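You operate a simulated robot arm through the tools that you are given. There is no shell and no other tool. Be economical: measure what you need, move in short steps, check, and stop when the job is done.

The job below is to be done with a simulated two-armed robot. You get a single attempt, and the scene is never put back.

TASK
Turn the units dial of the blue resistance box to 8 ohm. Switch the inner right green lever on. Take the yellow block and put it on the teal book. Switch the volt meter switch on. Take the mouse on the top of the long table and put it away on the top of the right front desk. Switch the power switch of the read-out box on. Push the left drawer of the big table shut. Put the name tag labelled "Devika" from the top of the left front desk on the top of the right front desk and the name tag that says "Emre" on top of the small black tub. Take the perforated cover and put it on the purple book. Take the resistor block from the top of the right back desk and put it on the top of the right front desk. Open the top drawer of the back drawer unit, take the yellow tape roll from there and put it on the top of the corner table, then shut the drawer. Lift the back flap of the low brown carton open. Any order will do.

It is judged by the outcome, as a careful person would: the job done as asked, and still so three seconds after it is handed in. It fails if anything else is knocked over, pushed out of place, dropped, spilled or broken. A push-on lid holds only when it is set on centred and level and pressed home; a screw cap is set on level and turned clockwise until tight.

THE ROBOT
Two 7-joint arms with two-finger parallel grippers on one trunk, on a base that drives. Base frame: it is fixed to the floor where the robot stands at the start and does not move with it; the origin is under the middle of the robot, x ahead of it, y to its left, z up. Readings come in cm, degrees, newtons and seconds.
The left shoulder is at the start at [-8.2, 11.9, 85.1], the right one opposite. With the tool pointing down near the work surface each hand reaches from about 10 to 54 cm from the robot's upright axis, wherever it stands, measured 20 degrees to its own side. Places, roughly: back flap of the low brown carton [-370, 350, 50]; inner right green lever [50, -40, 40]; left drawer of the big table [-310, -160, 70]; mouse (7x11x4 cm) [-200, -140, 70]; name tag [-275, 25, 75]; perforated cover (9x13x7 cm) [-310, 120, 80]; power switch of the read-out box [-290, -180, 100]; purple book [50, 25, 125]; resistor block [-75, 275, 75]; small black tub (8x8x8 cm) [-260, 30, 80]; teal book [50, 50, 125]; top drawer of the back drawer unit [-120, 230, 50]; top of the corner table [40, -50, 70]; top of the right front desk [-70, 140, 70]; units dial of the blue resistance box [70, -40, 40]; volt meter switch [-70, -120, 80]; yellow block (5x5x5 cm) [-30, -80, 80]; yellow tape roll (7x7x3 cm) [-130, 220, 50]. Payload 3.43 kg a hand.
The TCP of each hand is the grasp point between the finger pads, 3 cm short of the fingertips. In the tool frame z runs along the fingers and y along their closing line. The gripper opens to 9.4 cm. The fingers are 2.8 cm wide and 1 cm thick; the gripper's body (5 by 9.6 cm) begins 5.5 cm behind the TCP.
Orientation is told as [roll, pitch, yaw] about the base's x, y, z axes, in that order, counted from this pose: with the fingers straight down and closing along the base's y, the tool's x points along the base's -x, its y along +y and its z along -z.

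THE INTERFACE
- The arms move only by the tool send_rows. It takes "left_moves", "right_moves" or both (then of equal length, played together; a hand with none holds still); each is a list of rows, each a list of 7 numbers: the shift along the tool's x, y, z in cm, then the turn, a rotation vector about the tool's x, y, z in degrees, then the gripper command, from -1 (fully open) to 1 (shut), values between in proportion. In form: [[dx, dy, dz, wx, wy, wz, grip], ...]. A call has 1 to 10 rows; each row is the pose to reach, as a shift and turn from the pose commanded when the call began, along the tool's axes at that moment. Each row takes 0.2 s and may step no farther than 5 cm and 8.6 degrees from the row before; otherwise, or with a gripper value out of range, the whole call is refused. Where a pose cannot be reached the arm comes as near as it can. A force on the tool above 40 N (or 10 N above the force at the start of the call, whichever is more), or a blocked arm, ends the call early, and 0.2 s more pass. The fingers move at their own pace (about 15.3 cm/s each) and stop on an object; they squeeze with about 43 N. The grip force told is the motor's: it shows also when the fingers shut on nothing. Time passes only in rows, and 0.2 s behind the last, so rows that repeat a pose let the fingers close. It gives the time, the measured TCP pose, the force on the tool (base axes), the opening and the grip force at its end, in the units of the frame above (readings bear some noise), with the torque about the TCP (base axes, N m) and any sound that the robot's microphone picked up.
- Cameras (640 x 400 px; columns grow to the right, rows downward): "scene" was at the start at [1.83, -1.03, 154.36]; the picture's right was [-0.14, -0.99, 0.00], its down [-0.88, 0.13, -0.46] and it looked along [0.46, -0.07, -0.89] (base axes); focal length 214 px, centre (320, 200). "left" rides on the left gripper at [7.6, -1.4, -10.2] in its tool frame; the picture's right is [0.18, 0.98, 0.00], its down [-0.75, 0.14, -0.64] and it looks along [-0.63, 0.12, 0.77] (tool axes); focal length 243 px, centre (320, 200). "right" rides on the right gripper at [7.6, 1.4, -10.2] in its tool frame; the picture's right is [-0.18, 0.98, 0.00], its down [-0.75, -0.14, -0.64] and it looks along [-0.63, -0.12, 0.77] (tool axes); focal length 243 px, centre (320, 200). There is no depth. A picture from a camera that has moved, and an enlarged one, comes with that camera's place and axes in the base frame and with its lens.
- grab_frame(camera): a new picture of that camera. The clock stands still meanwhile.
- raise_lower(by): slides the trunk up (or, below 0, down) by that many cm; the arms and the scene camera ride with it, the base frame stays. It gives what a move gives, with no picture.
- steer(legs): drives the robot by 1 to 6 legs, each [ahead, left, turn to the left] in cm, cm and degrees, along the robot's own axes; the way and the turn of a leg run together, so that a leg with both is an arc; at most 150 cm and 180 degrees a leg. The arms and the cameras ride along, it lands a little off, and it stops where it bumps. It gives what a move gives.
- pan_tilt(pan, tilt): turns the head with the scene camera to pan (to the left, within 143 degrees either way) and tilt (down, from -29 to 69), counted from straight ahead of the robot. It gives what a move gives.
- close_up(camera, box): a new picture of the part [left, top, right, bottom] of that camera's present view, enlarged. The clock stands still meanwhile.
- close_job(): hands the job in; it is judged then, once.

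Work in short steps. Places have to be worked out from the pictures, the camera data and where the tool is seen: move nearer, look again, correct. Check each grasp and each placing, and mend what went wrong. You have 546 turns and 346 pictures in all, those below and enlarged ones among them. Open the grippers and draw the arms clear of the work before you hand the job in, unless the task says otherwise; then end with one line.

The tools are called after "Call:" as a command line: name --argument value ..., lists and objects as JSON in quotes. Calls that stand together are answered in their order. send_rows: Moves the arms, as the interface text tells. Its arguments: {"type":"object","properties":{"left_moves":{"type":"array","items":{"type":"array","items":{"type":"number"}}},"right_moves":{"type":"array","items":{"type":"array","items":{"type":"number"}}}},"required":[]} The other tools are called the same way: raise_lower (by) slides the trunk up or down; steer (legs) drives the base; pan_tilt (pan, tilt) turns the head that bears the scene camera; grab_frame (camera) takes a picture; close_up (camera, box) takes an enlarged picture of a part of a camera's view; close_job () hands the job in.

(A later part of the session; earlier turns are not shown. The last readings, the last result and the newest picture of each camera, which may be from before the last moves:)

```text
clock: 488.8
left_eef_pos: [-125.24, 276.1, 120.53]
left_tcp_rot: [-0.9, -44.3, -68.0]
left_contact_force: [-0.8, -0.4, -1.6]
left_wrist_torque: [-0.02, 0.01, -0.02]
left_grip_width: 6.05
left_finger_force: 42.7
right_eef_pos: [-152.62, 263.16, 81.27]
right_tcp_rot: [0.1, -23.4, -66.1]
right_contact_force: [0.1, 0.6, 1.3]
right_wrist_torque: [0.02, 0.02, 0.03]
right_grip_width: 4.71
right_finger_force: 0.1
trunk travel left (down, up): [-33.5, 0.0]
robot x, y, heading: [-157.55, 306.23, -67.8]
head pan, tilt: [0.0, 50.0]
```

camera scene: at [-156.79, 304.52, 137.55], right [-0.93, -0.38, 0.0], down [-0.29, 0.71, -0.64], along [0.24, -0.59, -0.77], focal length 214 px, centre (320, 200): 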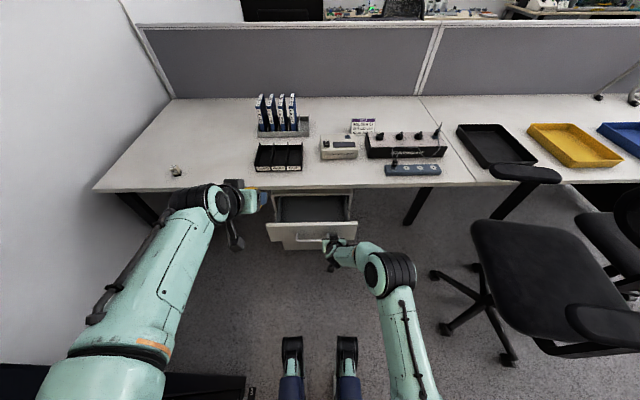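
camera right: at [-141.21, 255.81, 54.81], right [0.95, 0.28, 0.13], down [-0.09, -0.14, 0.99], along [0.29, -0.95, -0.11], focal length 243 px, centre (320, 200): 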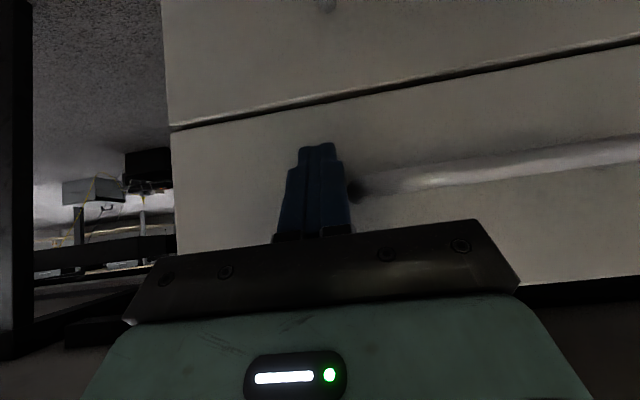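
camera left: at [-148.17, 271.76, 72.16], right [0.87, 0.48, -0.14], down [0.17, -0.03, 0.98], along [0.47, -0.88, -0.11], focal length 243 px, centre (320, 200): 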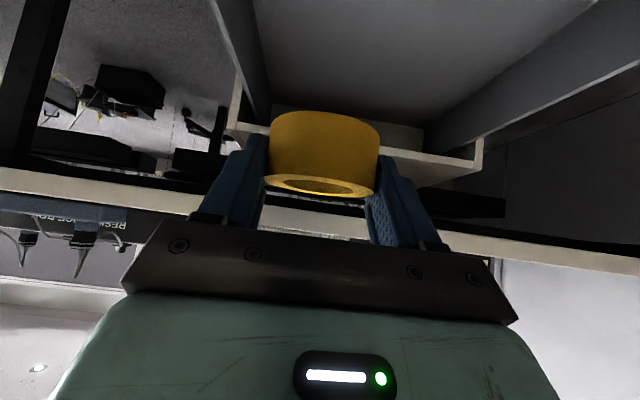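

Drawer is flush. Level and raise the right hand, then move ahead and left.

Call:
send_rows --right_moves '[[0, 0, -4, 0, 7, 0, 0], [0, 0, -8, 0, 14, 0, -0.3], [0, 0, -13, 0, 23, 0, -0.3]]'

Call:
steer --legs '[[29, 0, 0], [0, 50, 0]]'

Call:
grab_frame --camera "scene"

Call:
grab_frame --camera "right"

```text
refused: row 3 steps farther than a row can; nothing moved
```

```text
clock: 493.2
left_eef_pos: [-93.05, 256.66, 120.53]
left_tcp_rot: [-0.9, -44.2, -67.8]
left_contact_force: [0.1, -0.5, 0.2]
left_wrist_torque: [-0.01, 0.0, 0.01]
left_grip_width: 6.04
left_finger_force: 42.8
right_eef_pos: [-120.3, 243.69, 81.15]
right_tcp_rot: [0.0, -23.3, -65.9]
right_contact_force: [-0.2, -0.4, 0.6]
right_wrist_torque: [0.03, 0.0, 0.0]
right_grip_width: 4.7
right_finger_force: 0.0
trunk travel left (down, up): [-33.5, 0.0]
robot x, y, heading: [-125.45, 287.39, -67.7]
head pan, tilt: [0.0, 50.0]
stopped in leg 2: the robot was blocked; the commanded pose is now the measured one
```

```text
127 pictures are left
camera scene: at [-124.08, 284.05, 162.23], right [-0.93, -0.38, 0.0], down [-0.29, 0.71, -0.64], along [0.24, -0.59, -0.77], focal length 214 px, centre (320, 200)
```

scene: 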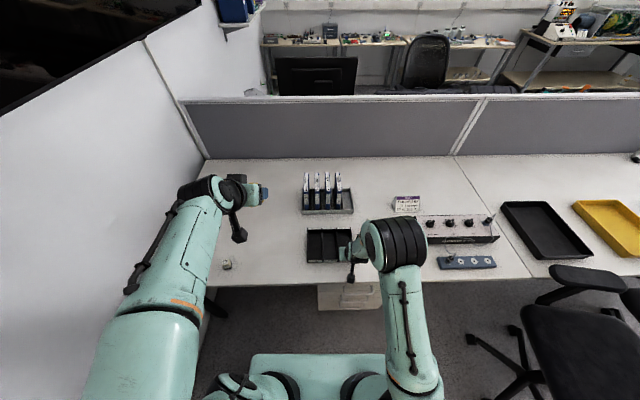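

```text
126 pictures are left
camera right: at [-123.52, 254.5, 87.65], right [0.97, 0.25, 0.08], down [0.05, -0.46, 0.89], along [0.26, -0.85, -0.45], focal length 243 px, centre (320, 200)
```

right: 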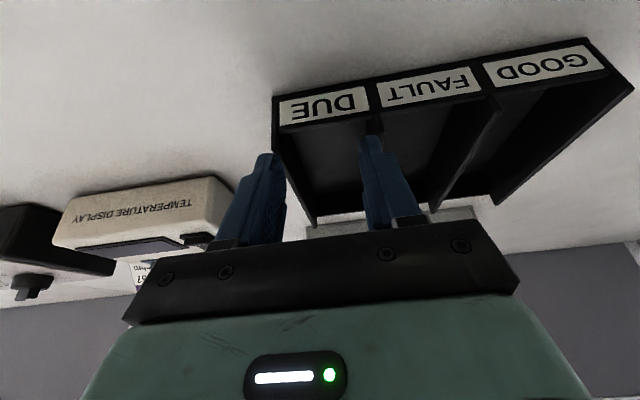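

Rows were refused, so the hand is low near the tray (no contact). Lift it first, then adjust.

Call:
send_rows --right_moves '[[0, 0, -4, 0, 4, 0, 0], [0, 0, -8, 0, 8, 0, 0], [0, 0, -12, 0, 14, 0, -0.3], [0, 0, -15, 0, 22, 0, -0.3]]'

Call:
steer --legs '[[4, -2, 0], [0, 32, 0]]'

Call:
grab_frame --camera "right"

```text
clock: 494.2
left_eef_pos: [-93.06, 256.67, 120.61]
left_tcp_rot: [-0.9, -44.2, -67.9]
left_contact_force: [0.7, -0.2, -0.9]
left_wrist_torque: [0.01, 0.0, 0.0]
left_grip_width: 6.06
left_finger_force: 43.1
right_eef_pos: [-122.68, 249.13, 95.14]
right_tcp_rot: [0.1, -1.4, -65.9]
right_contact_force: [0.1, -0.9, -0.8]
right_wrist_torque: [0.05, 0.02, -0.01]
right_grip_width: 6.1
right_finger_force: 0.0
trunk travel left (down, up): [-33.5, 0.0]
robot x, y, heading: [-125.15, 287.27, -67.9]
head pan, tilt: [0.0, 50.0]
```

```text
clock: 498.1
left_eef_pos: [-63.84, 264.17, 120.51]
left_tcp_rot: [-0.8, -44.3, -68.3]
left_contact_force: [0.4, -0.7, -1.2]
left_wrist_torque: [0.01, 0.01, 0.03]
left_grip_width: 6.04
left_finger_force: 43.0
right_eef_pos: [-93.44, 256.93, 95.07]
right_tcp_rot: [0.1, -1.5, -66.4]
right_contact_force: [-1.1, -0.3, 0.6]
right_wrist_torque: [0.03, -0.03, 0.02]
right_grip_width: 6.11
right_finger_force: 0.0
trunk travel left (down, up): [-33.5, 0.0]
robot x, y, heading: [-95.61, 294.8, -68.2]
head pan, tilt: [0.0, 50.0]
```

```text
125 pictures are left
camera right: at [-95.28, 264.7, 105.13], right [0.97, 0.23, 0.01], down [0.17, -0.73, 0.66], along [0.15, -0.64, -0.75], focal length 243 px, centre (320, 200)
```

right: 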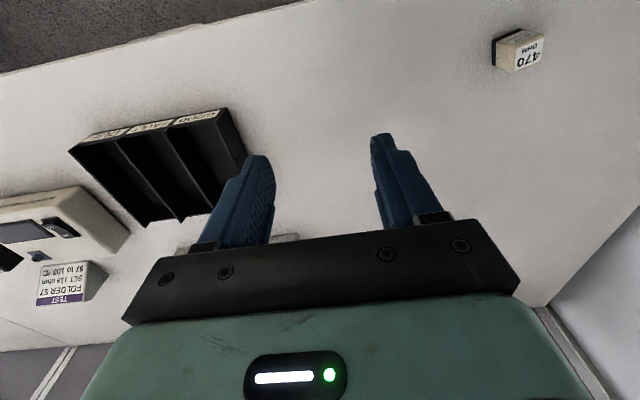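

Resistor block ("470 Ohm") at ≈(-73.3,264.8). Move the left hand up/back out of the way and bring the right hand over it.

Call:
send_rows --left_moves '[[0.3, 0, -3.9, 0, 0, 0, 1], [0.7, 0, -7.7, 0, 0, 0, 1], [1, 1, -11.5, 0, 0, 0, 1], [1.4, 2, -15.4, 0, 0, 0, 1], [1.4, 2, -15.4, 0, 0, 0, 1]]' --right_moves '[[0, 4.3, 0, 0, 1.5, 0, -0.6], [0, 8.6, 0, 0, 1.5, 0, -0.6], [0, 13, 2, 0, 1.5, 0, -0.6], [0, 17.3, 4, 0, 1.5, 0, -0.6], [0, 21.5, 6, 0, 1.5, 0, -0.6]]'

Call:
grab_frame --camera "right"

```text
clock: 499.4
left_eef_pos: [-66.54, 274.99, 130.6]
left_tcp_rot: [-0.9, -44.3, -68.2]
left_contact_force: [-0.2, -0.3, 0.2]
left_wrist_torque: [0.0, 0.02, 0.0]
left_grip_width: 6.01
left_finger_force: 43.8
left hand out of reach, approached as far as the arm can: row 4, 5
right_eef_pos: [-73.4, 265.17, 88.85]
right_tcp_rot: [0.1, 0.1, -66.4]
right_contact_force: [0.9, -0.4, -0.8]
right_wrist_torque: [-0.02, 0.01, 0.07]
right_grip_width: 7.52
right_finger_force: 0.1
trunk travel left (down, up): [-33.5, 0.0]
robot x, y, heading: [-95.58, 294.99, -68.6]
head pan, tilt: [0.0, 50.0]
```

```text
124 pictures are left
camera right: at [-75.23, 272.91, 99.21], right [0.97, 0.23, 0.0], down [0.17, -0.75, 0.64], along [0.15, -0.62, -0.77], focal length 243 px, centre (320, 200)
```

right: 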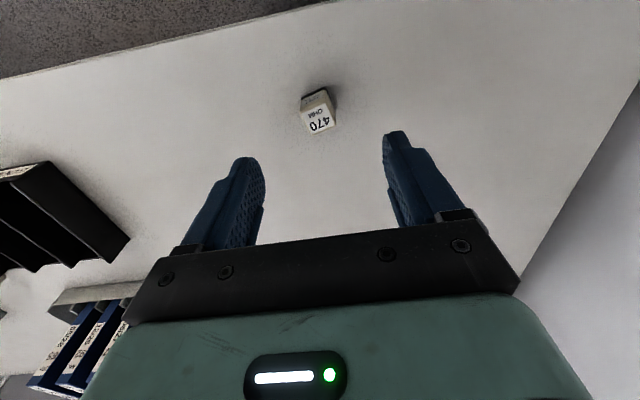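

Call:
send_rows --right_moves '[[-0.4, 0, 4, 0, 0, -6, -0.4], [-0.7, 0, 8, 0, 0, -12, -0.3], [-0.7, 0, 11, 0, 0, -12, -0.3]]'

Call:
grab_frame --camera "right"

```text
clock: 500.1
left_eef_pos: [-66.43, 275.02, 130.53]
left_tcp_rot: [-0.9, -44.3, -68.3]
left_contact_force: [0.2, -0.1, -2.0]
left_wrist_torque: [0.01, 0.06, 0.06]
left_grip_width: 6.04
left_finger_force: 42.8
right_eef_pos: [-73.08, 264.69, 78.12]
right_tcp_rot: [0.2, 0.0, -54.1]
right_contact_force: [0.8, 0.0, -0.6]
right_wrist_torque: [0.02, -0.02, 0.0]
right_grip_width: 6.12
right_finger_force: 0.0
trunk travel left (down, up): [-33.5, 0.0]
robot x, y, heading: [-95.89, 294.9, -68.3]
head pan, tilt: [0.0, 50.0]
```

```text
123 pictures are left
camera right: at [-76.57, 271.76, 88.32], right [0.91, 0.43, 0.0], down [0.32, -0.69, 0.64], along [0.27, -0.58, -0.77], focal length 243 px, centre (320, 200)
```

right: 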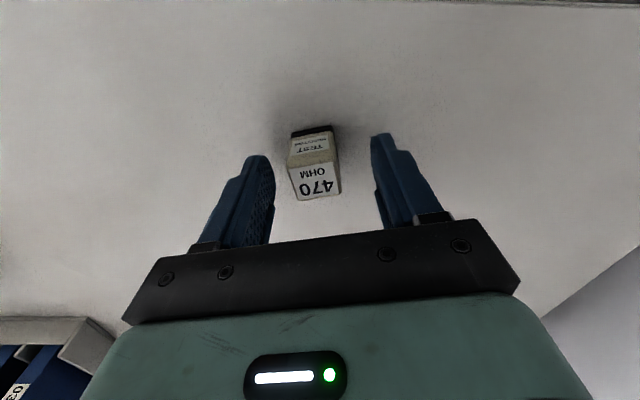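

Call:
send_rows --right_moves '[[0, -0.1, 1.5, 0, 0, 0, -0.3], [0, -0.1, 1.5, 0, 0, 0, 1], [0, -0.1, 1.5, 0, 0, 0, 1], [0, -0.1, -1.5, 0, 0, 0, 1], [0, 0, -6, 0, 0, 0, 1], [0, 0, -11, 0, 0, 0, 1], [0, 0, -16, 0, 0, 0, 1]]'

Call:
grab_frame --camera "right"

```text
clock: 501.8
left_eef_pos: [-66.61, 275.13, 130.67]
left_tcp_rot: [-0.8, -44.4, -68.4]
left_contact_force: [-0.4, 0.4, -0.1]
left_wrist_torque: [0.01, -0.03, -0.04]
left_grip_width: 6.01
left_finger_force: 43.6
right_eef_pos: [-73.25, 264.68, 94.16]
right_tcp_rot: [0.1, 0.0, -54.3]
right_contact_force: [-0.1, -1.0, -0.6]
right_wrist_torque: [0.01, 0.03, 0.02]
right_grip_width: 3.14
right_finger_force: 43.1
trunk travel left (down, up): [-33.5, 0.0]
robot x, y, heading: [-95.77, 295.14, -68.4]
head pan, tilt: [0.0, 50.0]
```

```text
122 pictures are left
camera right: at [-76.63, 271.72, 104.37], right [0.91, 0.42, 0.0], down [0.32, -0.7, 0.64], along [0.27, -0.58, -0.77], focal length 243 px, centre (320, 200)
```

right: 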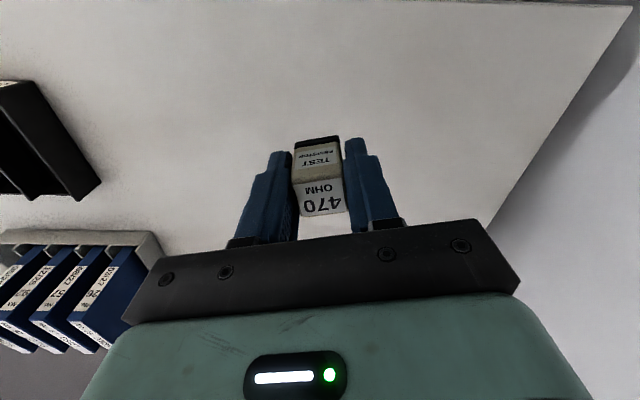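

Resistor held. Drive out of the nook: right, back, turn, and along the back aisle.

Call:
send_rows --right_moves '[[4, -1, -3, 0, 0, 4, 1], [8, -2, -6, 0, 0, 12, 1]]'

Call:
steer --legs '[[0, -57, 0], [-61, 0, 0], [0, 0, -90]]'

Call:
pan_tilt --pan 0 --tilt 35

Call:
grab_frame --camera "scene"

```text
refused: row 1 steps farther than a row can; nothing moved
```

```text
clock: 514.1
left_eef_pos: [-191.22, 302.73, 130.62]
left_tcp_rot: [-0.9, -44.3, -160.5]
left_contact_force: [-0.1, 0.0, -0.2]
left_wrist_torque: [0.04, -0.06, 0.02]
left_grip_width: 6.01
left_finger_force: 42.8
right_eef_pos: [-201.32, 309.68, 93.92]
right_tcp_rot: [0.0, 0.1, -146.5]
right_contact_force: [-0.2, 0.4, -1.1]
right_wrist_torque: [-0.02, 0.03, 0.0]
right_grip_width: 3.14
right_finger_force: 43.0
trunk travel left (down, up): [-33.5, 0.0]
robot x, y, heading: [-170.51, 330.99, -160.3]
head pan, tilt: [0.0, 50.0]
```

```text
clock: 514.9
left_eef_pos: [-191.21, 302.66, 130.65]
left_tcp_rot: [-1.0, -44.4, -160.4]
left_contact_force: [-0.9, -0.3, -0.1]
left_wrist_torque: [0.01, -0.02, 0.01]
left_grip_width: 6.01
left_finger_force: 43.2
right_eef_pos: [-201.33, 309.67, 94.15]
right_tcp_rot: [0.2, -0.1, -146.4]
right_contact_force: [-0.2, -0.4, -0.6]
right_wrist_torque: [-0.01, 0.0, 0.02]
right_grip_width: 3.13
right_finger_force: 43.0
trunk travel left (down, up): [-33.5, 0.0]
robot x, y, heading: [-169.84, 330.79, -160.4]
head pan, tilt: [0.0, 35.0]
```

```text
121 pictures are left
camera scene: at [-174.32, 329.37, 164.4], right [-0.34, 0.94, 0.0], down [0.54, 0.19, -0.82], along [-0.77, -0.27, -0.57], focal length 214 px, centre (320, 200)
```

scene: 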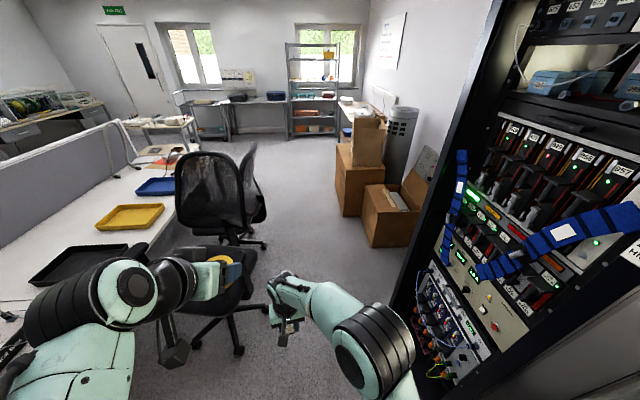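

Call:
steer --legs '[[0, 2, 2.4], [140, 0, 0], [133, 0, 0]]'

Call:
grab_frame --camera "scene"

```text
clock: 528.4
left_eef_pos: [-437.14, 196.92, 130.66]
left_tcp_rot: [-0.8, -44.3, -157.2]
left_contact_force: [0.1, 1.2, -1.4]
left_wrist_torque: [0.01, -0.01, 0.03]
left_grip_width: 6.01
left_finger_force: 43.0
right_eef_pos: [-447.65, 203.46, 94.13]
right_tcp_rot: [0.2, -0.1, -143.2]
right_contact_force: [-0.2, 0.6, -0.2]
right_wrist_torque: [-0.04, -0.03, 0.02]
right_grip_width: 3.14
right_finger_force: 43.0
trunk travel left (down, up): [-33.5, 0.0]
robot x, y, heading: [-417.74, 226.59, -157.3]
head pan, tilt: [0.0, 35.0]
```

```text
120 pictures are left
camera scene: at [-421.86, 224.61, 164.4], right [-0.39, 0.92, 0.0], down [0.53, 0.22, -0.82], along [-0.76, -0.32, -0.57], focal length 214 px, centre (320, 200)
```

scene: 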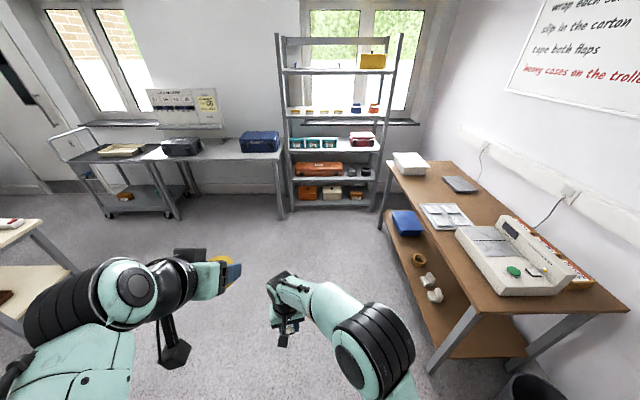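

Now turn toward the aisle and drive around to the right front desk.

Call:
steer --legs '[[0, 0, 89.3], [0, -5, 0], [150, 0, 0], [150, 0, 0], [32, 0, 0], [0, 0, 90]]'

Call:
steer --legs '[[145, 0, 0], [140, 0, 0], [0, 0, 90], [38, 0, 0]]'

Call:
pan_tilt --pan 0 --tilt 50

Call:
grab_frame --camera "scene"

```text
clock: 553.1
left_eef_pos: [-281.91, -60.12, 130.69]
left_tcp_rot: [-0.9, -44.3, 21.6]
left_contact_force: [-0.3, 0.0, -1.4]
left_wrist_torque: [-0.01, -0.02, -0.01]
left_grip_width: 6.01
left_finger_force: 42.9
right_eef_pos: [-271.49, -66.77, 93.95]
right_tcp_rot: [0.2, -0.1, 35.4]
right_contact_force: [-0.3, -0.1, 0.1]
right_wrist_torque: [-0.01, -0.02, -0.01]
right_grip_width: 3.13
right_finger_force: 43.3
trunk travel left (down, up): [-33.5, 0.0]
robot x, y, heading: [-301.88, -88.91, 21.7]
head pan, tilt: [0.0, 35.0]
```

```text
clock: 572.9
left_eef_pos: [-78.21, 71.16, 130.52]
left_tcp_rot: [-0.9, -44.3, 113.0]
left_contact_force: [0.2, -0.7, -0.9]
left_wrist_torque: [0.0, -0.02, -0.02]
left_grip_width: 5.95
left_finger_force: 43.2
right_eef_pos: [-71.82, 81.8, 94.03]
right_tcp_rot: [0.1, 0.0, 127.0]
right_contact_force: [-0.5, -0.3, -0.5]
right_wrist_torque: [0.03, 0.0, 0.0]
right_grip_width: 3.12
right_finger_force: 42.8
trunk travel left (down, up): [-33.5, 0.0]
robot x, y, heading: [-48.65, 51.94, 113.1]
head pan, tilt: [0.0, 35.0]
```

```text
clock: 573.7
left_eef_pos: [-78.29, 71.21, 130.75]
left_tcp_rot: [-0.8, -44.4, 112.9]
left_contact_force: [-0.6, 0.7, -0.9]
left_wrist_torque: [0.0, 0.0, 0.03]
left_grip_width: 5.97
left_finger_force: 42.8
right_eef_pos: [-71.82, 81.86, 94.09]
right_tcp_rot: [0.1, -0.1, 126.9]
right_contact_force: [-0.2, -1.0, -0.5]
right_wrist_torque: [-0.01, -0.01, 0.0]
right_grip_width: 3.11
right_finger_force: 43.0
trunk travel left (down, up): [-33.5, 0.0]
robot x, y, heading: [-48.42, 52.06, 113.1]
head pan, tilt: [0.0, 50.0]
```

```text
119 pictures are left
camera scene: at [-50.01, 54.92, 162.24], right [0.92, 0.39, 0.0], down [0.3, -0.7, -0.64], along [-0.25, 0.59, -0.77], focal length 214 px, centre (320, 200)
```

scene: 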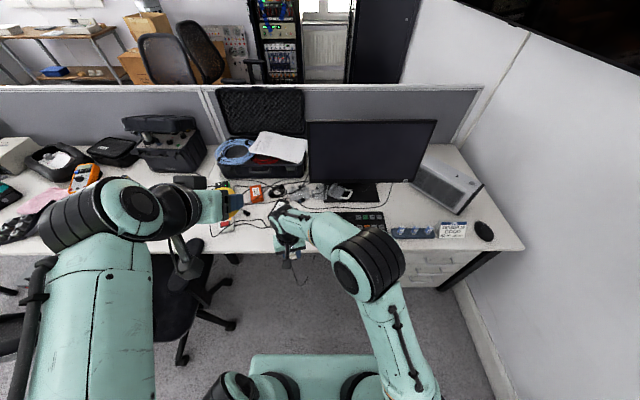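

Resistor spot: keyboard-front strip at e1≈-22, e2≈-118.5. Move the right hand over it.

Call:
send_rows --right_moves '[[-2.4, -3.5, 0, 0, 0, 3, 1], [-4.8, -7, 0, 0, 0, 6, 1], [-7.2, -10.5, 0, 0, 0, 9, 1], [-9.6, -14, 2, 0, 0, 12, 1], [-11.6, -17.2, 4, 0, 0, 14, 1], [-11.6, -17.2, 8, 0, 0, 14, 1]]'

Call:
grab_frame --camera "right"

```text
clock: 575.1
left_eef_pos: [-78.23, 71.32, 130.65]
left_tcp_rot: [-0.9, -44.3, 113.1]
left_contact_force: [-0.6, -0.5, -0.6]
left_wrist_torque: [0.0, -0.02, -0.03]
left_grip_width: 5.92
left_finger_force: 42.5
right_eef_pos: [-64.93, 101.2, 85.93]
right_tcp_rot: [0.2, 0.0, 112.9]
right_contact_force: [-0.7, 0.4, -0.1]
right_wrist_torque: [-0.01, 0.0, -0.02]
right_grip_width: 3.11
right_finger_force: 42.5
trunk travel left (down, up): [-33.5, 0.0]
robot x, y, heading: [-48.39, 51.9, 113.2]
head pan, tilt: [0.0, 50.0]
```

```text
118 pictures are left
camera right: at [-63.45, 93.76, 96.16], right [-0.98, -0.21, 0.0], down [-0.16, 0.75, 0.64], along [-0.14, 0.63, -0.77], focal length 243 px, centre (320, 200)
```

right: 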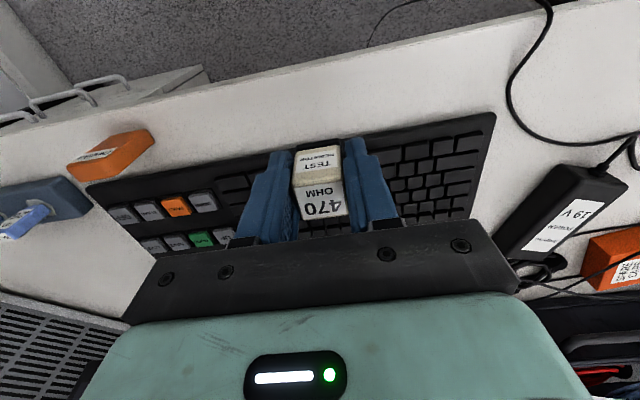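

Call:
send_rows --right_moves '[[0, 0, 4, 0, 0, 0, 1], [0, 0, 7.5, 0, 0, 0, 1], [0, 0, 8.6, 0, 0, 0, 1], [0, 0, 9, 0, 0, 0, 1], [0, 0, 9.4, 0, 0, 0, 1]]'

Call:
grab_frame --camera "right"

```text
clock: 576.3
left_eef_pos: [-78.17, 71.3, 130.69]
left_tcp_rot: [-0.8, -44.2, 113.0]
left_contact_force: [-0.2, -0.4, -0.5]
left_wrist_torque: [0.01, 0.03, 0.02]
left_grip_width: 5.97
left_finger_force: 42.7
right_eef_pos: [-65.05, 101.44, 76.67]
right_tcp_rot: [0.2, 0.1, 113.0]
right_contact_force: [0.7, 0.4, 0.9]
right_wrist_torque: [0.02, -0.01, -0.04]
right_grip_width: 3.14
right_finger_force: 42.8
trunk travel left (down, up): [-33.5, 0.0]
robot x, y, heading: [-48.53, 51.93, 113.0]
head pan, tilt: [0.0, 50.0]
```

```text
117 pictures are left
camera right: at [-63.5, 93.93, 86.86], right [-0.98, -0.21, 0.0], down [-0.16, 0.75, 0.64], along [-0.14, 0.63, -0.77], focal length 243 px, centre (320, 200)
```

right: 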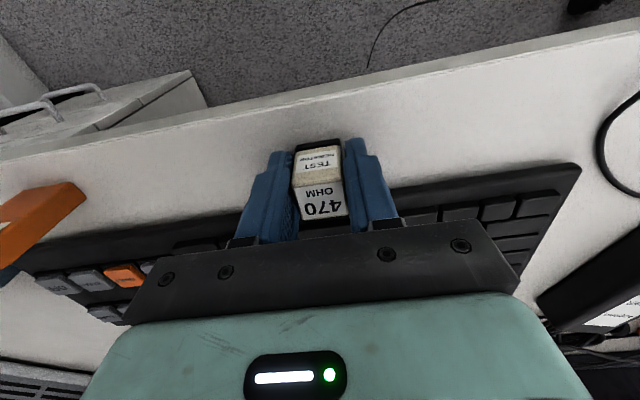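

Call:
send_rows --right_moves '[[0, 0, 0.3, 0, 0, 0, 1], [0, 0, 0.6, 0, 0, 0, 1], [0, 0, 0.8, 0, 0, 0, 1]]'

Call:
send_rows --right_moves '[[0, 0, -0.1, 0, 0, 0, 0.5], [0, 0, -0.1, 0, 0, 0, -0.1], [0, 0, -0.1, 0, 0, 0, -0.1], [0, 0, -4, 0, 0, 0, -0.1], [0, 0, -9, 0, 0, 0, -0.1], [2, 0, -13, 0, 0, 0, -0.1], [6, 0, -15, 0, 0, 0, -0.1]]'

Call:
grab_frame --camera "right"

```text
clock: 577.1
left_eef_pos: [-78.11, 70.98, 130.82]
left_tcp_rot: [-0.9, -44.5, 113.0]
left_contact_force: [0.6, -0.3, -0.2]
left_wrist_torque: [0.0, 0.01, 0.01]
left_grip_width: 5.95
left_finger_force: 43.5
right_eef_pos: [-65.19, 101.54, 76.32]
right_tcp_rot: [0.4, -0.7, 113.1]
right_contact_force: [3.8, -3.4, 37.3]
right_wrist_torque: [0.12, -0.01, -0.01]
right_grip_width: 3.13
right_finger_force: 42.3
trunk travel left (down, up): [-33.5, 0.0]
robot x, y, heading: [-48.78, 52.27, 112.7]
head pan, tilt: [0.0, 50.0]
```

```text
clock: 578.7
left_eef_pos: [-78.13, 71.17, 130.78]
left_tcp_rot: [-0.9, -44.3, 112.9]
left_contact_force: [1.1, 0.8, -0.3]
left_wrist_torque: [0.0, 0.0, 0.01]
left_grip_width: 5.96
left_finger_force: 43.4
right_eef_pos: [-62.78, 95.76, 90.51]
right_tcp_rot: [0.1, 0.2, 113.0]
right_contact_force: [-0.2, -1.3, 0.1]
right_wrist_torque: [0.02, 0.04, 0.0]
right_grip_width: 5.18
right_finger_force: 0.0
trunk travel left (down, up): [-33.5, 0.0]
robot x, y, heading: [-48.94, 52.02, 113.0]
head pan, tilt: [0.0, 50.0]
```

```text
116 pictures are left
camera right: at [-61.18, 88.31, 100.84], right [-0.98, -0.22, 0.0], down [-0.16, 0.75, 0.64], along [-0.14, 0.63, -0.77], focal length 243 px, centre (320, 200)
```

right: 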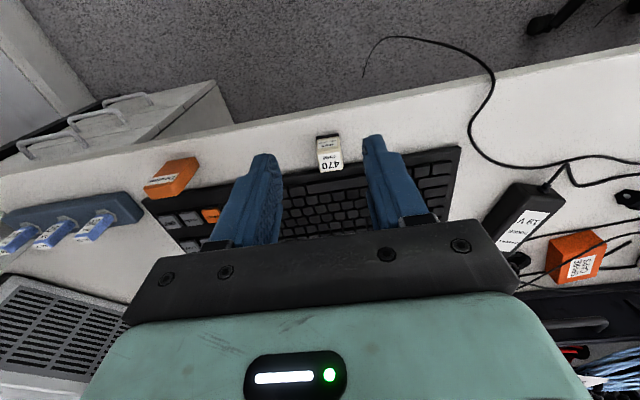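

Resistor placed. Lower the left hand (tape) to ~102, then go to the corner table.

Call:
send_rows --left_moves '[[3, 0, 2.9, 0, 0, 0, 1], [6, 0, 5.8, 0, 0, 0, 1], [9, 0, 8.7, 0, 0, 0, 1], [12, 0, 11.6, 0, 0, 0, 1], [15, 0, 14.5, 0, 0, 0, 1], [18, 0, 17.4, 0, 0, 0, 1], [20, 0, 19.6, 0, 0, 0, 1]]'

Call:
steer --legs '[[-35, 0, 0], [0, 0, -90], [0, 0, -91], [0, 40, 0], [30, 0, 0]]'

Call:
grab_frame --camera "left"

Call:
grab_frame --camera "scene"

```text
clock: 580.3
left_eef_pos: [-79.45, 73.77, 105.91]
left_tcp_rot: [-0.9, -44.1, 113.0]
left_contact_force: [0.2, -0.2, -0.9]
left_wrist_torque: [0.0, -0.05, -0.01]
left_grip_width: 5.92
left_finger_force: 42.4
left hand out of reach, approached as far as the arm can: row 6, 7
right_eef_pos: [-62.85, 95.82, 90.54]
right_tcp_rot: [0.1, 0.2, 113.0]
right_contact_force: [0.6, -0.5, 0.6]
right_wrist_torque: [0.0, 0.02, -0.02]
right_grip_width: 5.16
right_finger_force: 0.0
trunk travel left (down, up): [-33.5, 0.0]
robot x, y, heading: [-48.66, 51.94, 113.3]
head pan, tilt: [0.0, 50.0]
```

```text
clock: 595.4
left_eef_pos: [44.61, -13.03, 106.01]
left_tcp_rot: [-0.9, -44.1, -65.9]
left_contact_force: [-0.3, -0.4, -0.5]
left_wrist_torque: [-0.02, 0.01, 0.03]
left_grip_width: 5.9
left_finger_force: 43.2
right_eef_pos: [28.39, -35.49, 90.54]
right_tcp_rot: [0.2, 0.1, -66.0]
right_contact_force: [0.0, -0.7, -0.7]
right_wrist_torque: [0.04, 0.03, 0.03]
right_grip_width: 5.17
right_finger_force: 0.0
trunk travel left (down, up): [-33.5, 0.0]
robot x, y, heading: [13.49, 7.76, -65.6]
head pan, tilt: [0.0, 50.0]
```

```text
115 pictures are left
camera left: at [38.33, -2.09, 108.01], right [0.85, 0.51, -0.14], down [0.18, -0.03, 0.98], along [0.5, -0.86, -0.11], focal length 243 px, centre (320, 200)
```

left: 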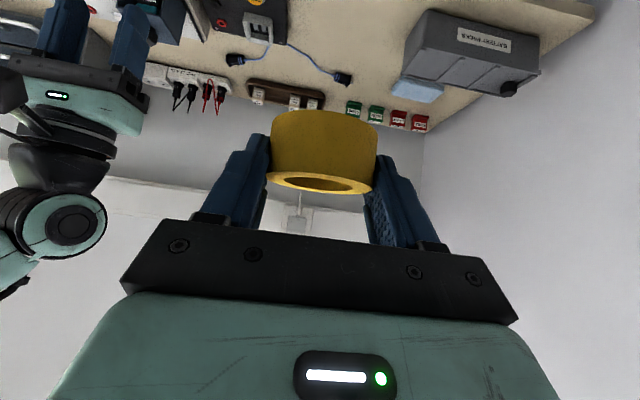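

```text
114 pictures are left
camera scene: at [14.64, 5.07, 162.21], right [-0.91, -0.41, 0.0], down [-0.31, 0.7, -0.64], along [0.26, -0.59, -0.77], focal length 214 px, centre (320, 200)
```

scene: 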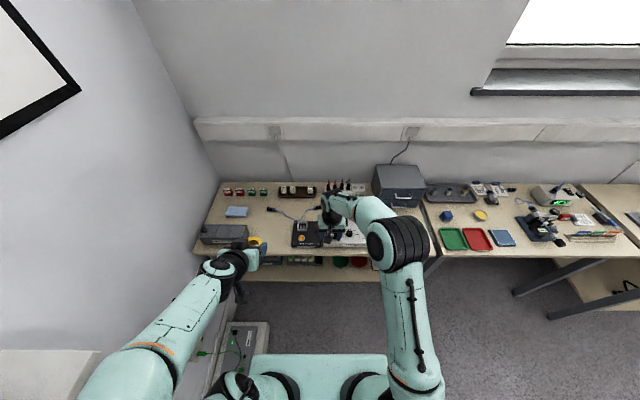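

Carry the tape over the clear spot on the corner table.

Call:
send_rows --left_moves '[[0, 0.5, 4.6, 0, 0, 0, 1], [0, 1, 9.2, 0, 0, 0, 1], [0, 1.5, 13.8, 0, 0, 0, 1], [0, 2, 18.4, 0, 0, 0, 1], [0, 2.5, 23, 0, 0, 0, 1], [0, 3, 27.5, 0, 0, 0, 1]]'

Call:
grab_frame --camera "left"

Call:
close_up --camera "scene" --box '[180, 170, 340, 290]'

```text
clock: 596.8
left_eef_pos: [54.68, -29.53, 86.02]
left_tcp_rot: [-1.0, -44.2, -65.9]
left_contact_force: [0.3, -0.3, 0.0]
left_wrist_torque: [0.0, 0.0, 0.0]
left_grip_width: 5.92
left_finger_force: 43.3
right_eef_pos: [28.5, -35.47, 90.52]
right_tcp_rot: [0.1, 0.1, -66.0]
right_contact_force: [-0.3, -0.3, 0.0]
right_wrist_torque: [0.0, -0.01, -0.03]
right_grip_width: 5.17
right_finger_force: 0.0
trunk travel left (down, up): [-33.5, 0.0]
robot x, y, heading: [13.57, 8.09, -65.8]
head pan, tilt: [0.0, 50.0]
```

```text
113 pictures are left
camera left: at [48.47, -18.66, 88.1], right [0.85, 0.51, -0.14], down [0.18, -0.02, 0.98], along [0.5, -0.86, -0.11], focal length 243 px, centre (320, 200)
```

left: 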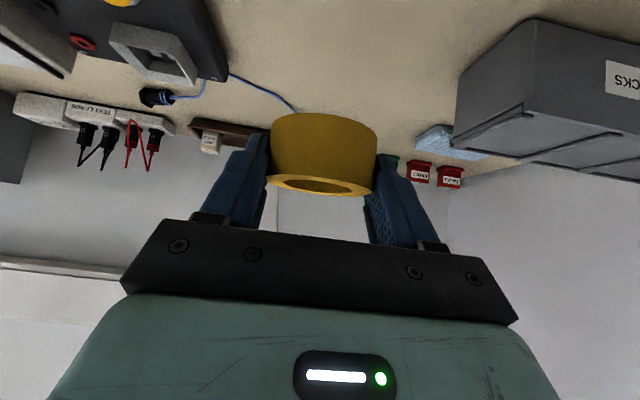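

```text
3.33 times, centred on (260, 230) of scene
camera zoom: at [14.74, 4.96, 162.23], right [-0.91, -0.41, 0.0], down [-0.31, 0.7, -0.64], along [0.26, -0.59, -0.77], focal length 715 px, centre (520, 100)
```

zoom: 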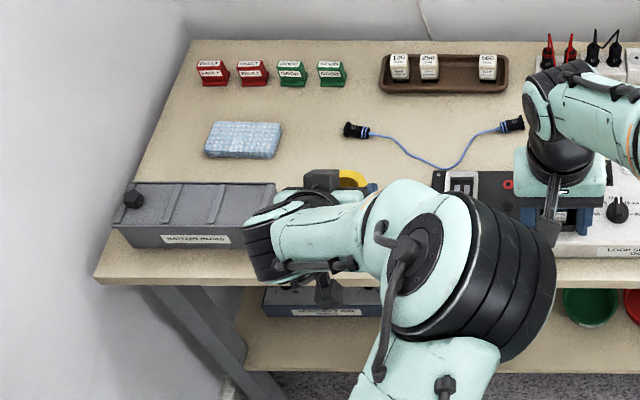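

Call:
send_rows --left_moves '[[2.8, 0, 2.9, 0, 0, 0, 1], [5.2, 0, 5.4, 0, 0, 0, 1], [5.9, 0, 6.1, 0, 0, 0, 1], [6.3, 0, 6.5, 0, 0, 0, 1], [6.6, 0, 6.8, 0, 0, 0, 1]]'

Call:
grab_frame --camera "left"

```text
clock: 598.0
left_eef_pos: [54.69, -29.66, 76.79]
left_tcp_rot: [-0.9, -44.2, -66.0]
left_contact_force: [0.2, 0.1, -0.4]
left_wrist_torque: [-0.04, -0.01, 0.01]
left_grip_width: 5.91
left_finger_force: 42.8
right_eef_pos: [28.4, -35.49, 90.54]
right_tcp_rot: [0.1, 0.0, -66.1]
right_contact_force: [0.0, 0.2, 0.7]
right_wrist_torque: [-0.01, 0.03, 0.02]
right_grip_width: 5.19
right_finger_force: 0.1
trunk travel left (down, up): [-33.5, 0.0]
robot x, y, heading: [13.55, 8.13, -65.9]
head pan, tilt: [0.0, 50.0]
```

```text
111 pictures are left
camera left: at [48.49, -18.75, 78.84], right [0.85, 0.51, -0.14], down [0.18, -0.03, 0.98], along [0.5, -0.86, -0.11], focal length 243 px, centre (320, 200)
```

left: 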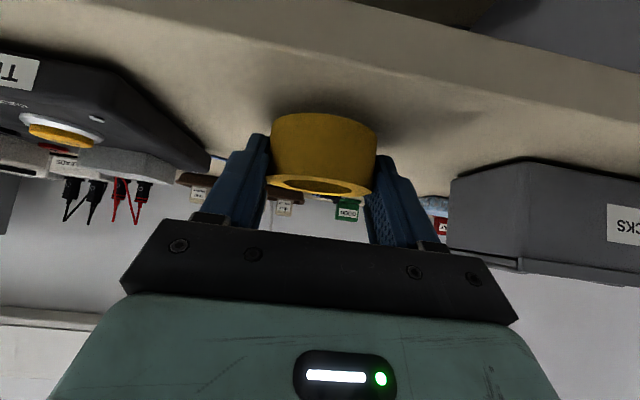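

Call:
send_rows --left_moves '[[0.25, 0, 0.25, 0, 0, 0, 1], [0.5, 0, 0.5, 0, 0, 0, 1], [0.75, 0, 0.75, 0, 0, 0, 1], [1, 0, 1, 0, 0, 0, 1]]'

Call:
grab_frame --camera "left"

```text
clock: 599.0
left_eef_pos: [54.86, -29.73, 76.18]
left_tcp_rot: [-0.8, -45.3, -66.0]
left_contact_force: [-4.5, 4.2, 19.4]
left_wrist_torque: [0.51, 0.08, 0.06]
left_grip_width: 5.9
left_finger_force: 42.9
right_eef_pos: [28.22, -35.4, 90.54]
right_tcp_rot: [0.2, 0.0, -66.0]
right_contact_force: [0.1, 0.0, -0.1]
right_wrist_torque: [-0.01, 0.0, 0.0]
right_grip_width: 5.13
right_finger_force: 0.1
trunk travel left (down, up): [-33.5, 0.0]
robot x, y, heading: [13.44, 8.06, -66.1]
head pan, tilt: [0.0, 50.0]
stopped in row 4 (left hand): the force on the tool passed its limit at 43 N (the readings are from after the stop); the commanded pose is now the measured one
```

```text
110 pictures are left
camera left: at [48.58, -18.87, 78.0], right [0.85, 0.51, -0.14], down [0.17, -0.01, 0.99], along [0.5, -0.86, -0.09], focal length 243 px, centre (320, 200)
```

left: 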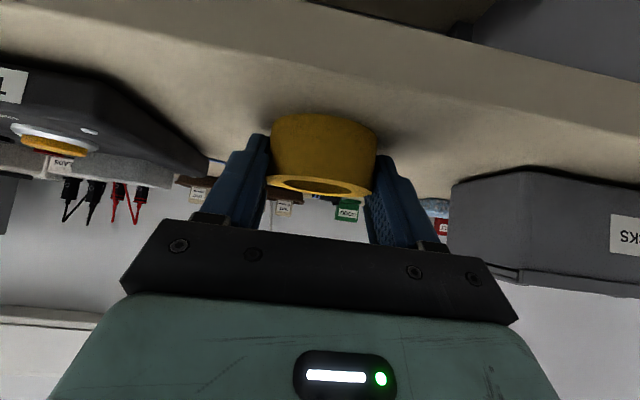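

Tape touches the table. Release and back off along the tool axis.

Call:
send_rows --left_moves '[[-0.1, 0, -0.1, 0, 0, 0, 0], [-0.1, 0, -0.1, 0, 0, 0, -0.9], [-0.1, 0, -0.1, 0, 0, 0, -0.9], [-0.1, 0, -4, 0, 0, 0, -0.9], [-1, 0, -8.5, 0, 0, 0, -0.9], [-2, 0, -13, 0, 0, 0, -0.9], [-3, 0, -17, 0, 0, 0, -0.9]]'

Call:
grab_frame --camera "left"

```text
clock: 600.6
left_eef_pos: [51.17, -20.6, 90.18]
left_tcp_rot: [-0.8, -44.7, -66.2]
left_contact_force: [-0.4, 0.9, 0.2]
left_wrist_torque: [-0.01, 0.03, -0.02]
left_grip_width: 8.93
left_finger_force: 0.1
right_eef_pos: [28.37, -35.44, 90.52]
right_tcp_rot: [0.1, 0.1, -66.1]
right_contact_force: [0.5, 0.1, -0.4]
right_wrist_torque: [0.02, -0.02, 0.0]
right_grip_width: 5.19
right_finger_force: 0.1
trunk travel left (down, up): [-33.5, 0.0]
robot x, y, heading: [13.24, 8.4, -65.8]
head pan, tilt: [0.0, 50.0]
```

```text
109 pictures are left
camera left: at [44.87, -9.69, 92.15], right [0.85, 0.51, -0.14], down [0.17, -0.02, 0.98], along [0.5, -0.86, -0.1], focal length 243 px, centre (320, 200)
```

left: 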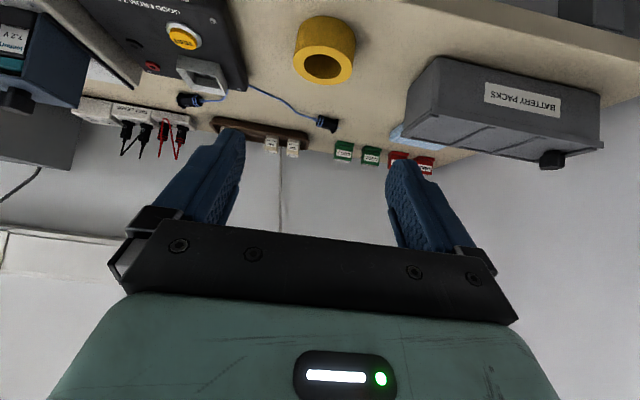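

Tape is on the corner table. Now fetch the perforated cover: fold the left hand upright and drive around to the left back desk end.

Call:
send_rows --left_moves '[[-1, 0, -2, 0, 8, 0, -0.9], [0, 0, -4, 0, 16, 0, -0.9], [1, -1, -6, 0, 24, 0, -0.9], [2, -2, -8, 0, 32, 0, -0.9], [3, -3, -10, 0, 40, 0, -0.9], [4, -4, -12, 0, 44, 0, -0.9]]'

Call:
steer --legs '[[-34, 0, 0], [0, 0, -92], [150, 0, 0], [150, 0, 0], [0, 0, -90]]'

Call:
grab_frame --camera "scene"

```text
clock: 602.0
left_eef_pos: [42.91, -11.71, 95.89]
left_tcp_rot: [-0.6, -0.8, -66.4]
left_contact_force: [0.3, 0.7, -1.3]
left_wrist_torque: [-0.03, 0.01, -0.01]
left_grip_width: 8.94
left_finger_force: 0.0
right_eef_pos: [28.42, -35.45, 90.45]
right_tcp_rot: [0.2, 0.0, -66.0]
right_contact_force: [0.0, 0.0, 0.1]
right_wrist_torque: [0.01, -0.03, 0.01]
right_grip_width: 5.18
right_finger_force: 0.2
trunk travel left (down, up): [-33.5, 0.0]
robot x, y, heading: [13.59, 8.21, -65.9]
head pan, tilt: [0.0, 50.0]
```

```text
clock: 626.3
left_eef_pos: [-313.37, -45.76, 95.89]
left_tcp_rot: [-0.6, -0.8, 109.8]
left_contact_force: [-0.6, -0.4, -0.5]
left_wrist_torque: [0.02, -0.01, -0.03]
left_grip_width: 8.93
left_finger_force: 0.0
right_eef_pos: [-297.42, -22.98, 90.53]
right_tcp_rot: [0.1, 0.1, 110.5]
right_contact_force: [0.4, 0.4, 0.1]
right_wrist_torque: [-0.01, -0.01, 0.0]
right_grip_width: 5.16
right_finger_force: 0.1
trunk travel left (down, up): [-33.5, 0.0]
robot x, y, heading: [-285.67, -67.39, 110.4]
head pan, tilt: [0.0, 50.0]
```

```text
108 pictures are left
camera scene: at [-286.44, -64.49, 162.23], right [0.94, 0.35, 0.0], down [0.27, -0.72, -0.64], along [-0.23, 0.6, -0.77], focal length 214 px, centre (320, 200)
```

scene: 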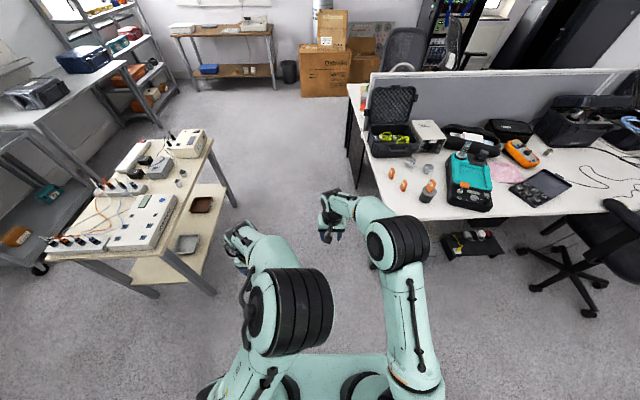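

Call:
steer --legs '[[0, 10, 1.6], [150, 0, 0], [32, 0, 0], [0, 0, -90]]'

Call:
grab_frame --camera "scene"

```text
clock: 640.2
left_eef_pos: [-339.92, 121.91, 95.9]
left_tcp_rot: [-0.6, -0.9, 20.6]
left_contact_force: [0.2, -0.4, 0.0]
left_wrist_torque: [0.0, -0.02, 0.04]
left_grip_width: 8.9
left_finger_force: 0.1
right_eef_pos: [-317.04, 106.12, 90.53]
right_tcp_rot: [0.0, 0.1, 21.3]
right_contact_force: [0.0, 0.5, 0.5]
right_wrist_torque: [0.01, 0.03, 0.01]
right_grip_width: 5.14
right_finger_force: 0.0
trunk travel left (down, up): [-33.5, 0.0]
robot x, y, heading: [-361.38, 93.77, 21.0]
head pan, tilt: [0.0, 50.0]
```

```text
107 pictures are left
camera scene: at [-358.39, 94.39, 162.23], right [0.36, -0.93, 0.0], down [-0.71, -0.28, -0.64], along [0.6, 0.23, -0.77], focal length 214 px, centre (320, 200)
```

scene: 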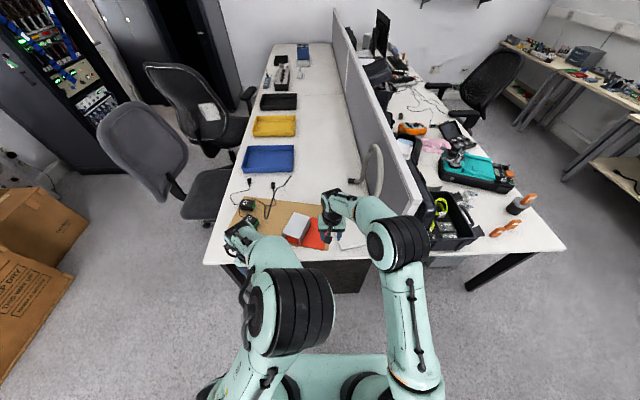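

Call:
close_up --camera "scene" --box '[420, 170, 560, 270]'

Call:
close_up --camera "scene" --box '[220, 170, 380, 280]'

```text
4.00 times, centred on (490, 220) of scene
camera zoom: at [-358.39, 94.39, 162.23], right [0.36, -0.93, 0.0], down [-0.71, -0.28, -0.64], along [0.6, 0.23, -0.77], focal length 858 px, centre (-360, 120)
```

zoom: 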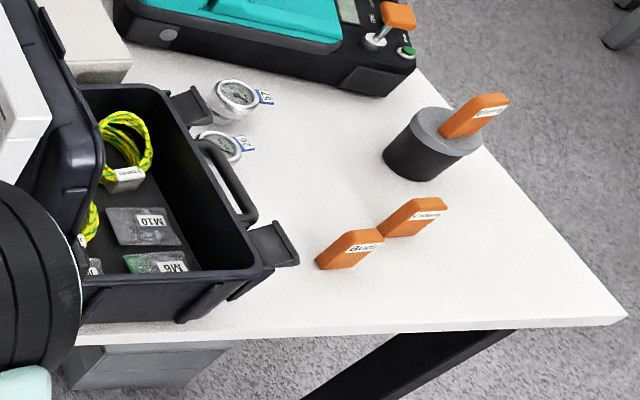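

```text
3.64 times, centred on (300, 225) of scene
camera zoom: at [-358.39, 94.39, 162.23], right [0.36, -0.93, 0.0], down [-0.71, -0.28, -0.64], along [0.6, 0.23, -0.77], focal length 780 px, centre (393, 109)
```

zoom: 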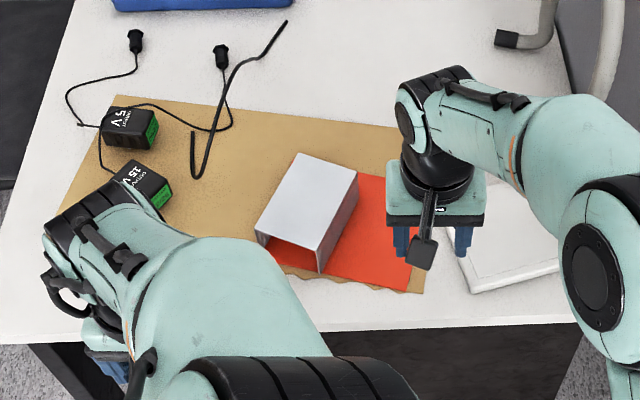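

The cover is a U-shaped channel open toward me, long axis along base x, top ≈(-312,123,80). I'll pinch its top plate from the open end with a level hand. Align the robot first.

Call:
steer --legs '[[0, 0, -19], [0, 14, 0]]'

Call:
send_rows --left_moves '[[1, 0, -1, 0, -8.5, 0, -0.5], [2, 0, -2, 0, -17, 0, -0.2], [3, 0, -2, 0, -25.5, 0, 0], [4, 0, -2, 0, -34, 0, 0], [4, 0, -2, 0, -42.5, 0, 0], [4, 0, -1, 0, -51, 0, 0], [4, 0, 0, 0, -59.5, 0, 0], [4, 0, 1, 0, -68, 0, 0], [4, 0, 2, 0, -76.5, 0, 0], [4, 0, 3, 0, -85, 0, 0]]'

Call:
grab_frame --camera "left"

```text
clock: 643.1
left_eef_pos: [-332.53, 127.41, 95.87]
left_tcp_rot: [-0.6, -0.9, 2.0]
left_contact_force: [-0.4, -0.1, -0.7]
left_wrist_torque: [-0.03, 0.02, 0.02]
left_grip_width: 8.95
left_finger_force: 0.1
right_eef_pos: [-315.84, 105.16, 90.65]
right_tcp_rot: [0.1, 0.1, 2.6]
right_contact_force: [0.9, 0.0, 0.4]
right_wrist_torque: [0.02, 0.02, 0.04]
right_grip_width: 5.14
right_finger_force: 0.1
trunk travel left (down, up): [-33.5, 0.0]
robot x, y, heading: [-362.02, 107.47, 2.7]
head pan, tilt: [0.0, 50.0]
```

```text
clock: 645.3
left_eef_pos: [-330.84, 129.58, 84.36]
left_tcp_rot: [0.3, -86.2, 1.8]
left_contact_force: [1.2, -0.2, -1.0]
left_wrist_torque: [0.01, -0.03, 0.04]
left_grip_width: 4.71
left_finger_force: 0.0
left hand out of reach, approached as far as the arm can: row 3, 4, 5, 6, 7, 8, 9, 10
right_eef_pos: [-316.01, 105.14, 90.49]
right_tcp_rot: [0.1, 0.1, 2.5]
right_contact_force: [-0.3, -0.4, -0.3]
right_wrist_torque: [0.03, 0.0, -0.02]
right_grip_width: 5.16
right_finger_force: 0.1
trunk travel left (down, up): [-33.5, 0.0]
robot x, y, heading: [-361.95, 107.16, 2.4]
head pan, tilt: [0.0, 50.0]
```

```text
104 pictures are left
camera left: at [-341.51, 127.64, 77.5], right [-0.05, 0.98, -0.18], down [-0.6, 0.12, 0.79], along [0.8, 0.15, 0.58], focal length 243 px, centre (320, 200)
```

left: 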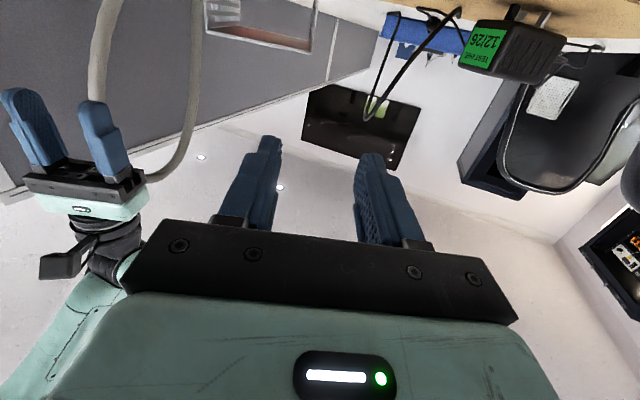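

Retract the right hand and roll the left wrist 90°.

Call:
send_rows --left_moves '[[0, 0, 0, 0, 0, 8.5, 0], [0, 0, 0, 0, 0, 17, 0], [0, 0, 0, 0, 0, 25.5, 0], [0, 0, 0, 0, 0, 34, 0], [0, 0, 0, 0, 0, 42.5, 0], [0, 0, 0, 0, 0, 51, 0], [0, 0, 0, 0, 0, 59.5, 0], [0, 0, 0, 0, 0, 68, 0], [0, 0, 0, 0, 0, 76.5, 0], [0, 0, 0, 0, 0, 85, 0]]' --right_moves '[[3, 0, -1, 0, 0, 0, 0], [6, -1, -2, 0, 0, 0, 0], [9, -3, -3, 0, 0, 0, 0], [12, -5, -4, 0, 0, 0, 0], [15, -7, -5, 0, 0, 0, 0], [15, -7, -5, 0, 0, 0, 0], [15, -7, -5, 0, 0, 0, 0], [15, -7, -5, 0, 0, 0, 0], [15, -7, -5, 0, 0, 0, 0], [15, -7, -5, 0, 0, 0, 0]]'

Call:
grab_frame --camera "left"

Call:
close_up --camera "scene" --box '[200, 150, 380, 290]'

```text
clock: 647.5
left_eef_pos: [-330.72, 129.46, 83.68]
left_tcp_rot: [86.0, -5.4, -87.7]
left_contact_force: [-0.3, 0.5, -0.2]
left_wrist_torque: [0.0, -0.01, 0.0]
left_grip_width: 4.68
left_finger_force: 0.0
right_eef_pos: [-330.5, 97.4, 95.44]
right_tcp_rot: [0.2, 0.1, 2.5]
right_contact_force: [0.1, -0.8, 0.0]
right_wrist_torque: [-0.02, 0.01, 0.06]
right_grip_width: 4.71
right_finger_force: 0.0
trunk travel left (down, up): [-33.5, 0.0]
robot x, y, heading: [-362.04, 107.67, 2.3]
head pan, tilt: [0.0, 50.0]
```

```text
103 pictures are left
camera left: at [-341.3, 136.39, 82.22], right [0.06, 0.28, 0.96], down [-0.6, -0.76, 0.26], along [0.8, -0.59, 0.12], focal length 243 px, centre (320, 200)
```

left: 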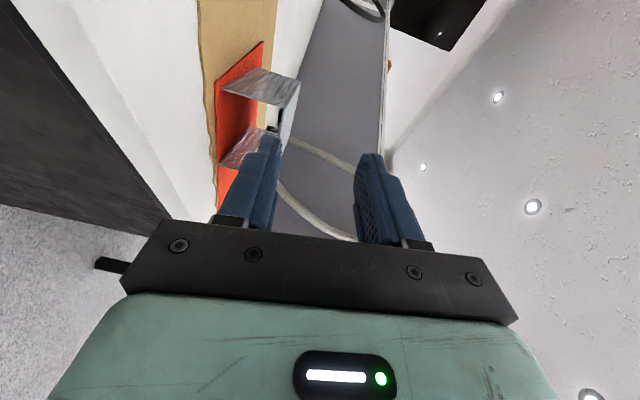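

```text
2.86 times, centred on (290, 220) of scene
camera zoom: at [-358.81, 107.28, 162.23], right [0.04, -1.0, 0.0], down [-0.77, -0.03, -0.64], along [0.64, 0.03, -0.77], focal length 613 px, centre (406, 143)
```

zoom: 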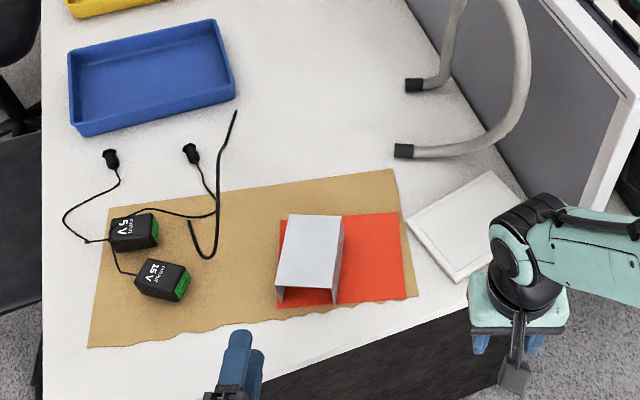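

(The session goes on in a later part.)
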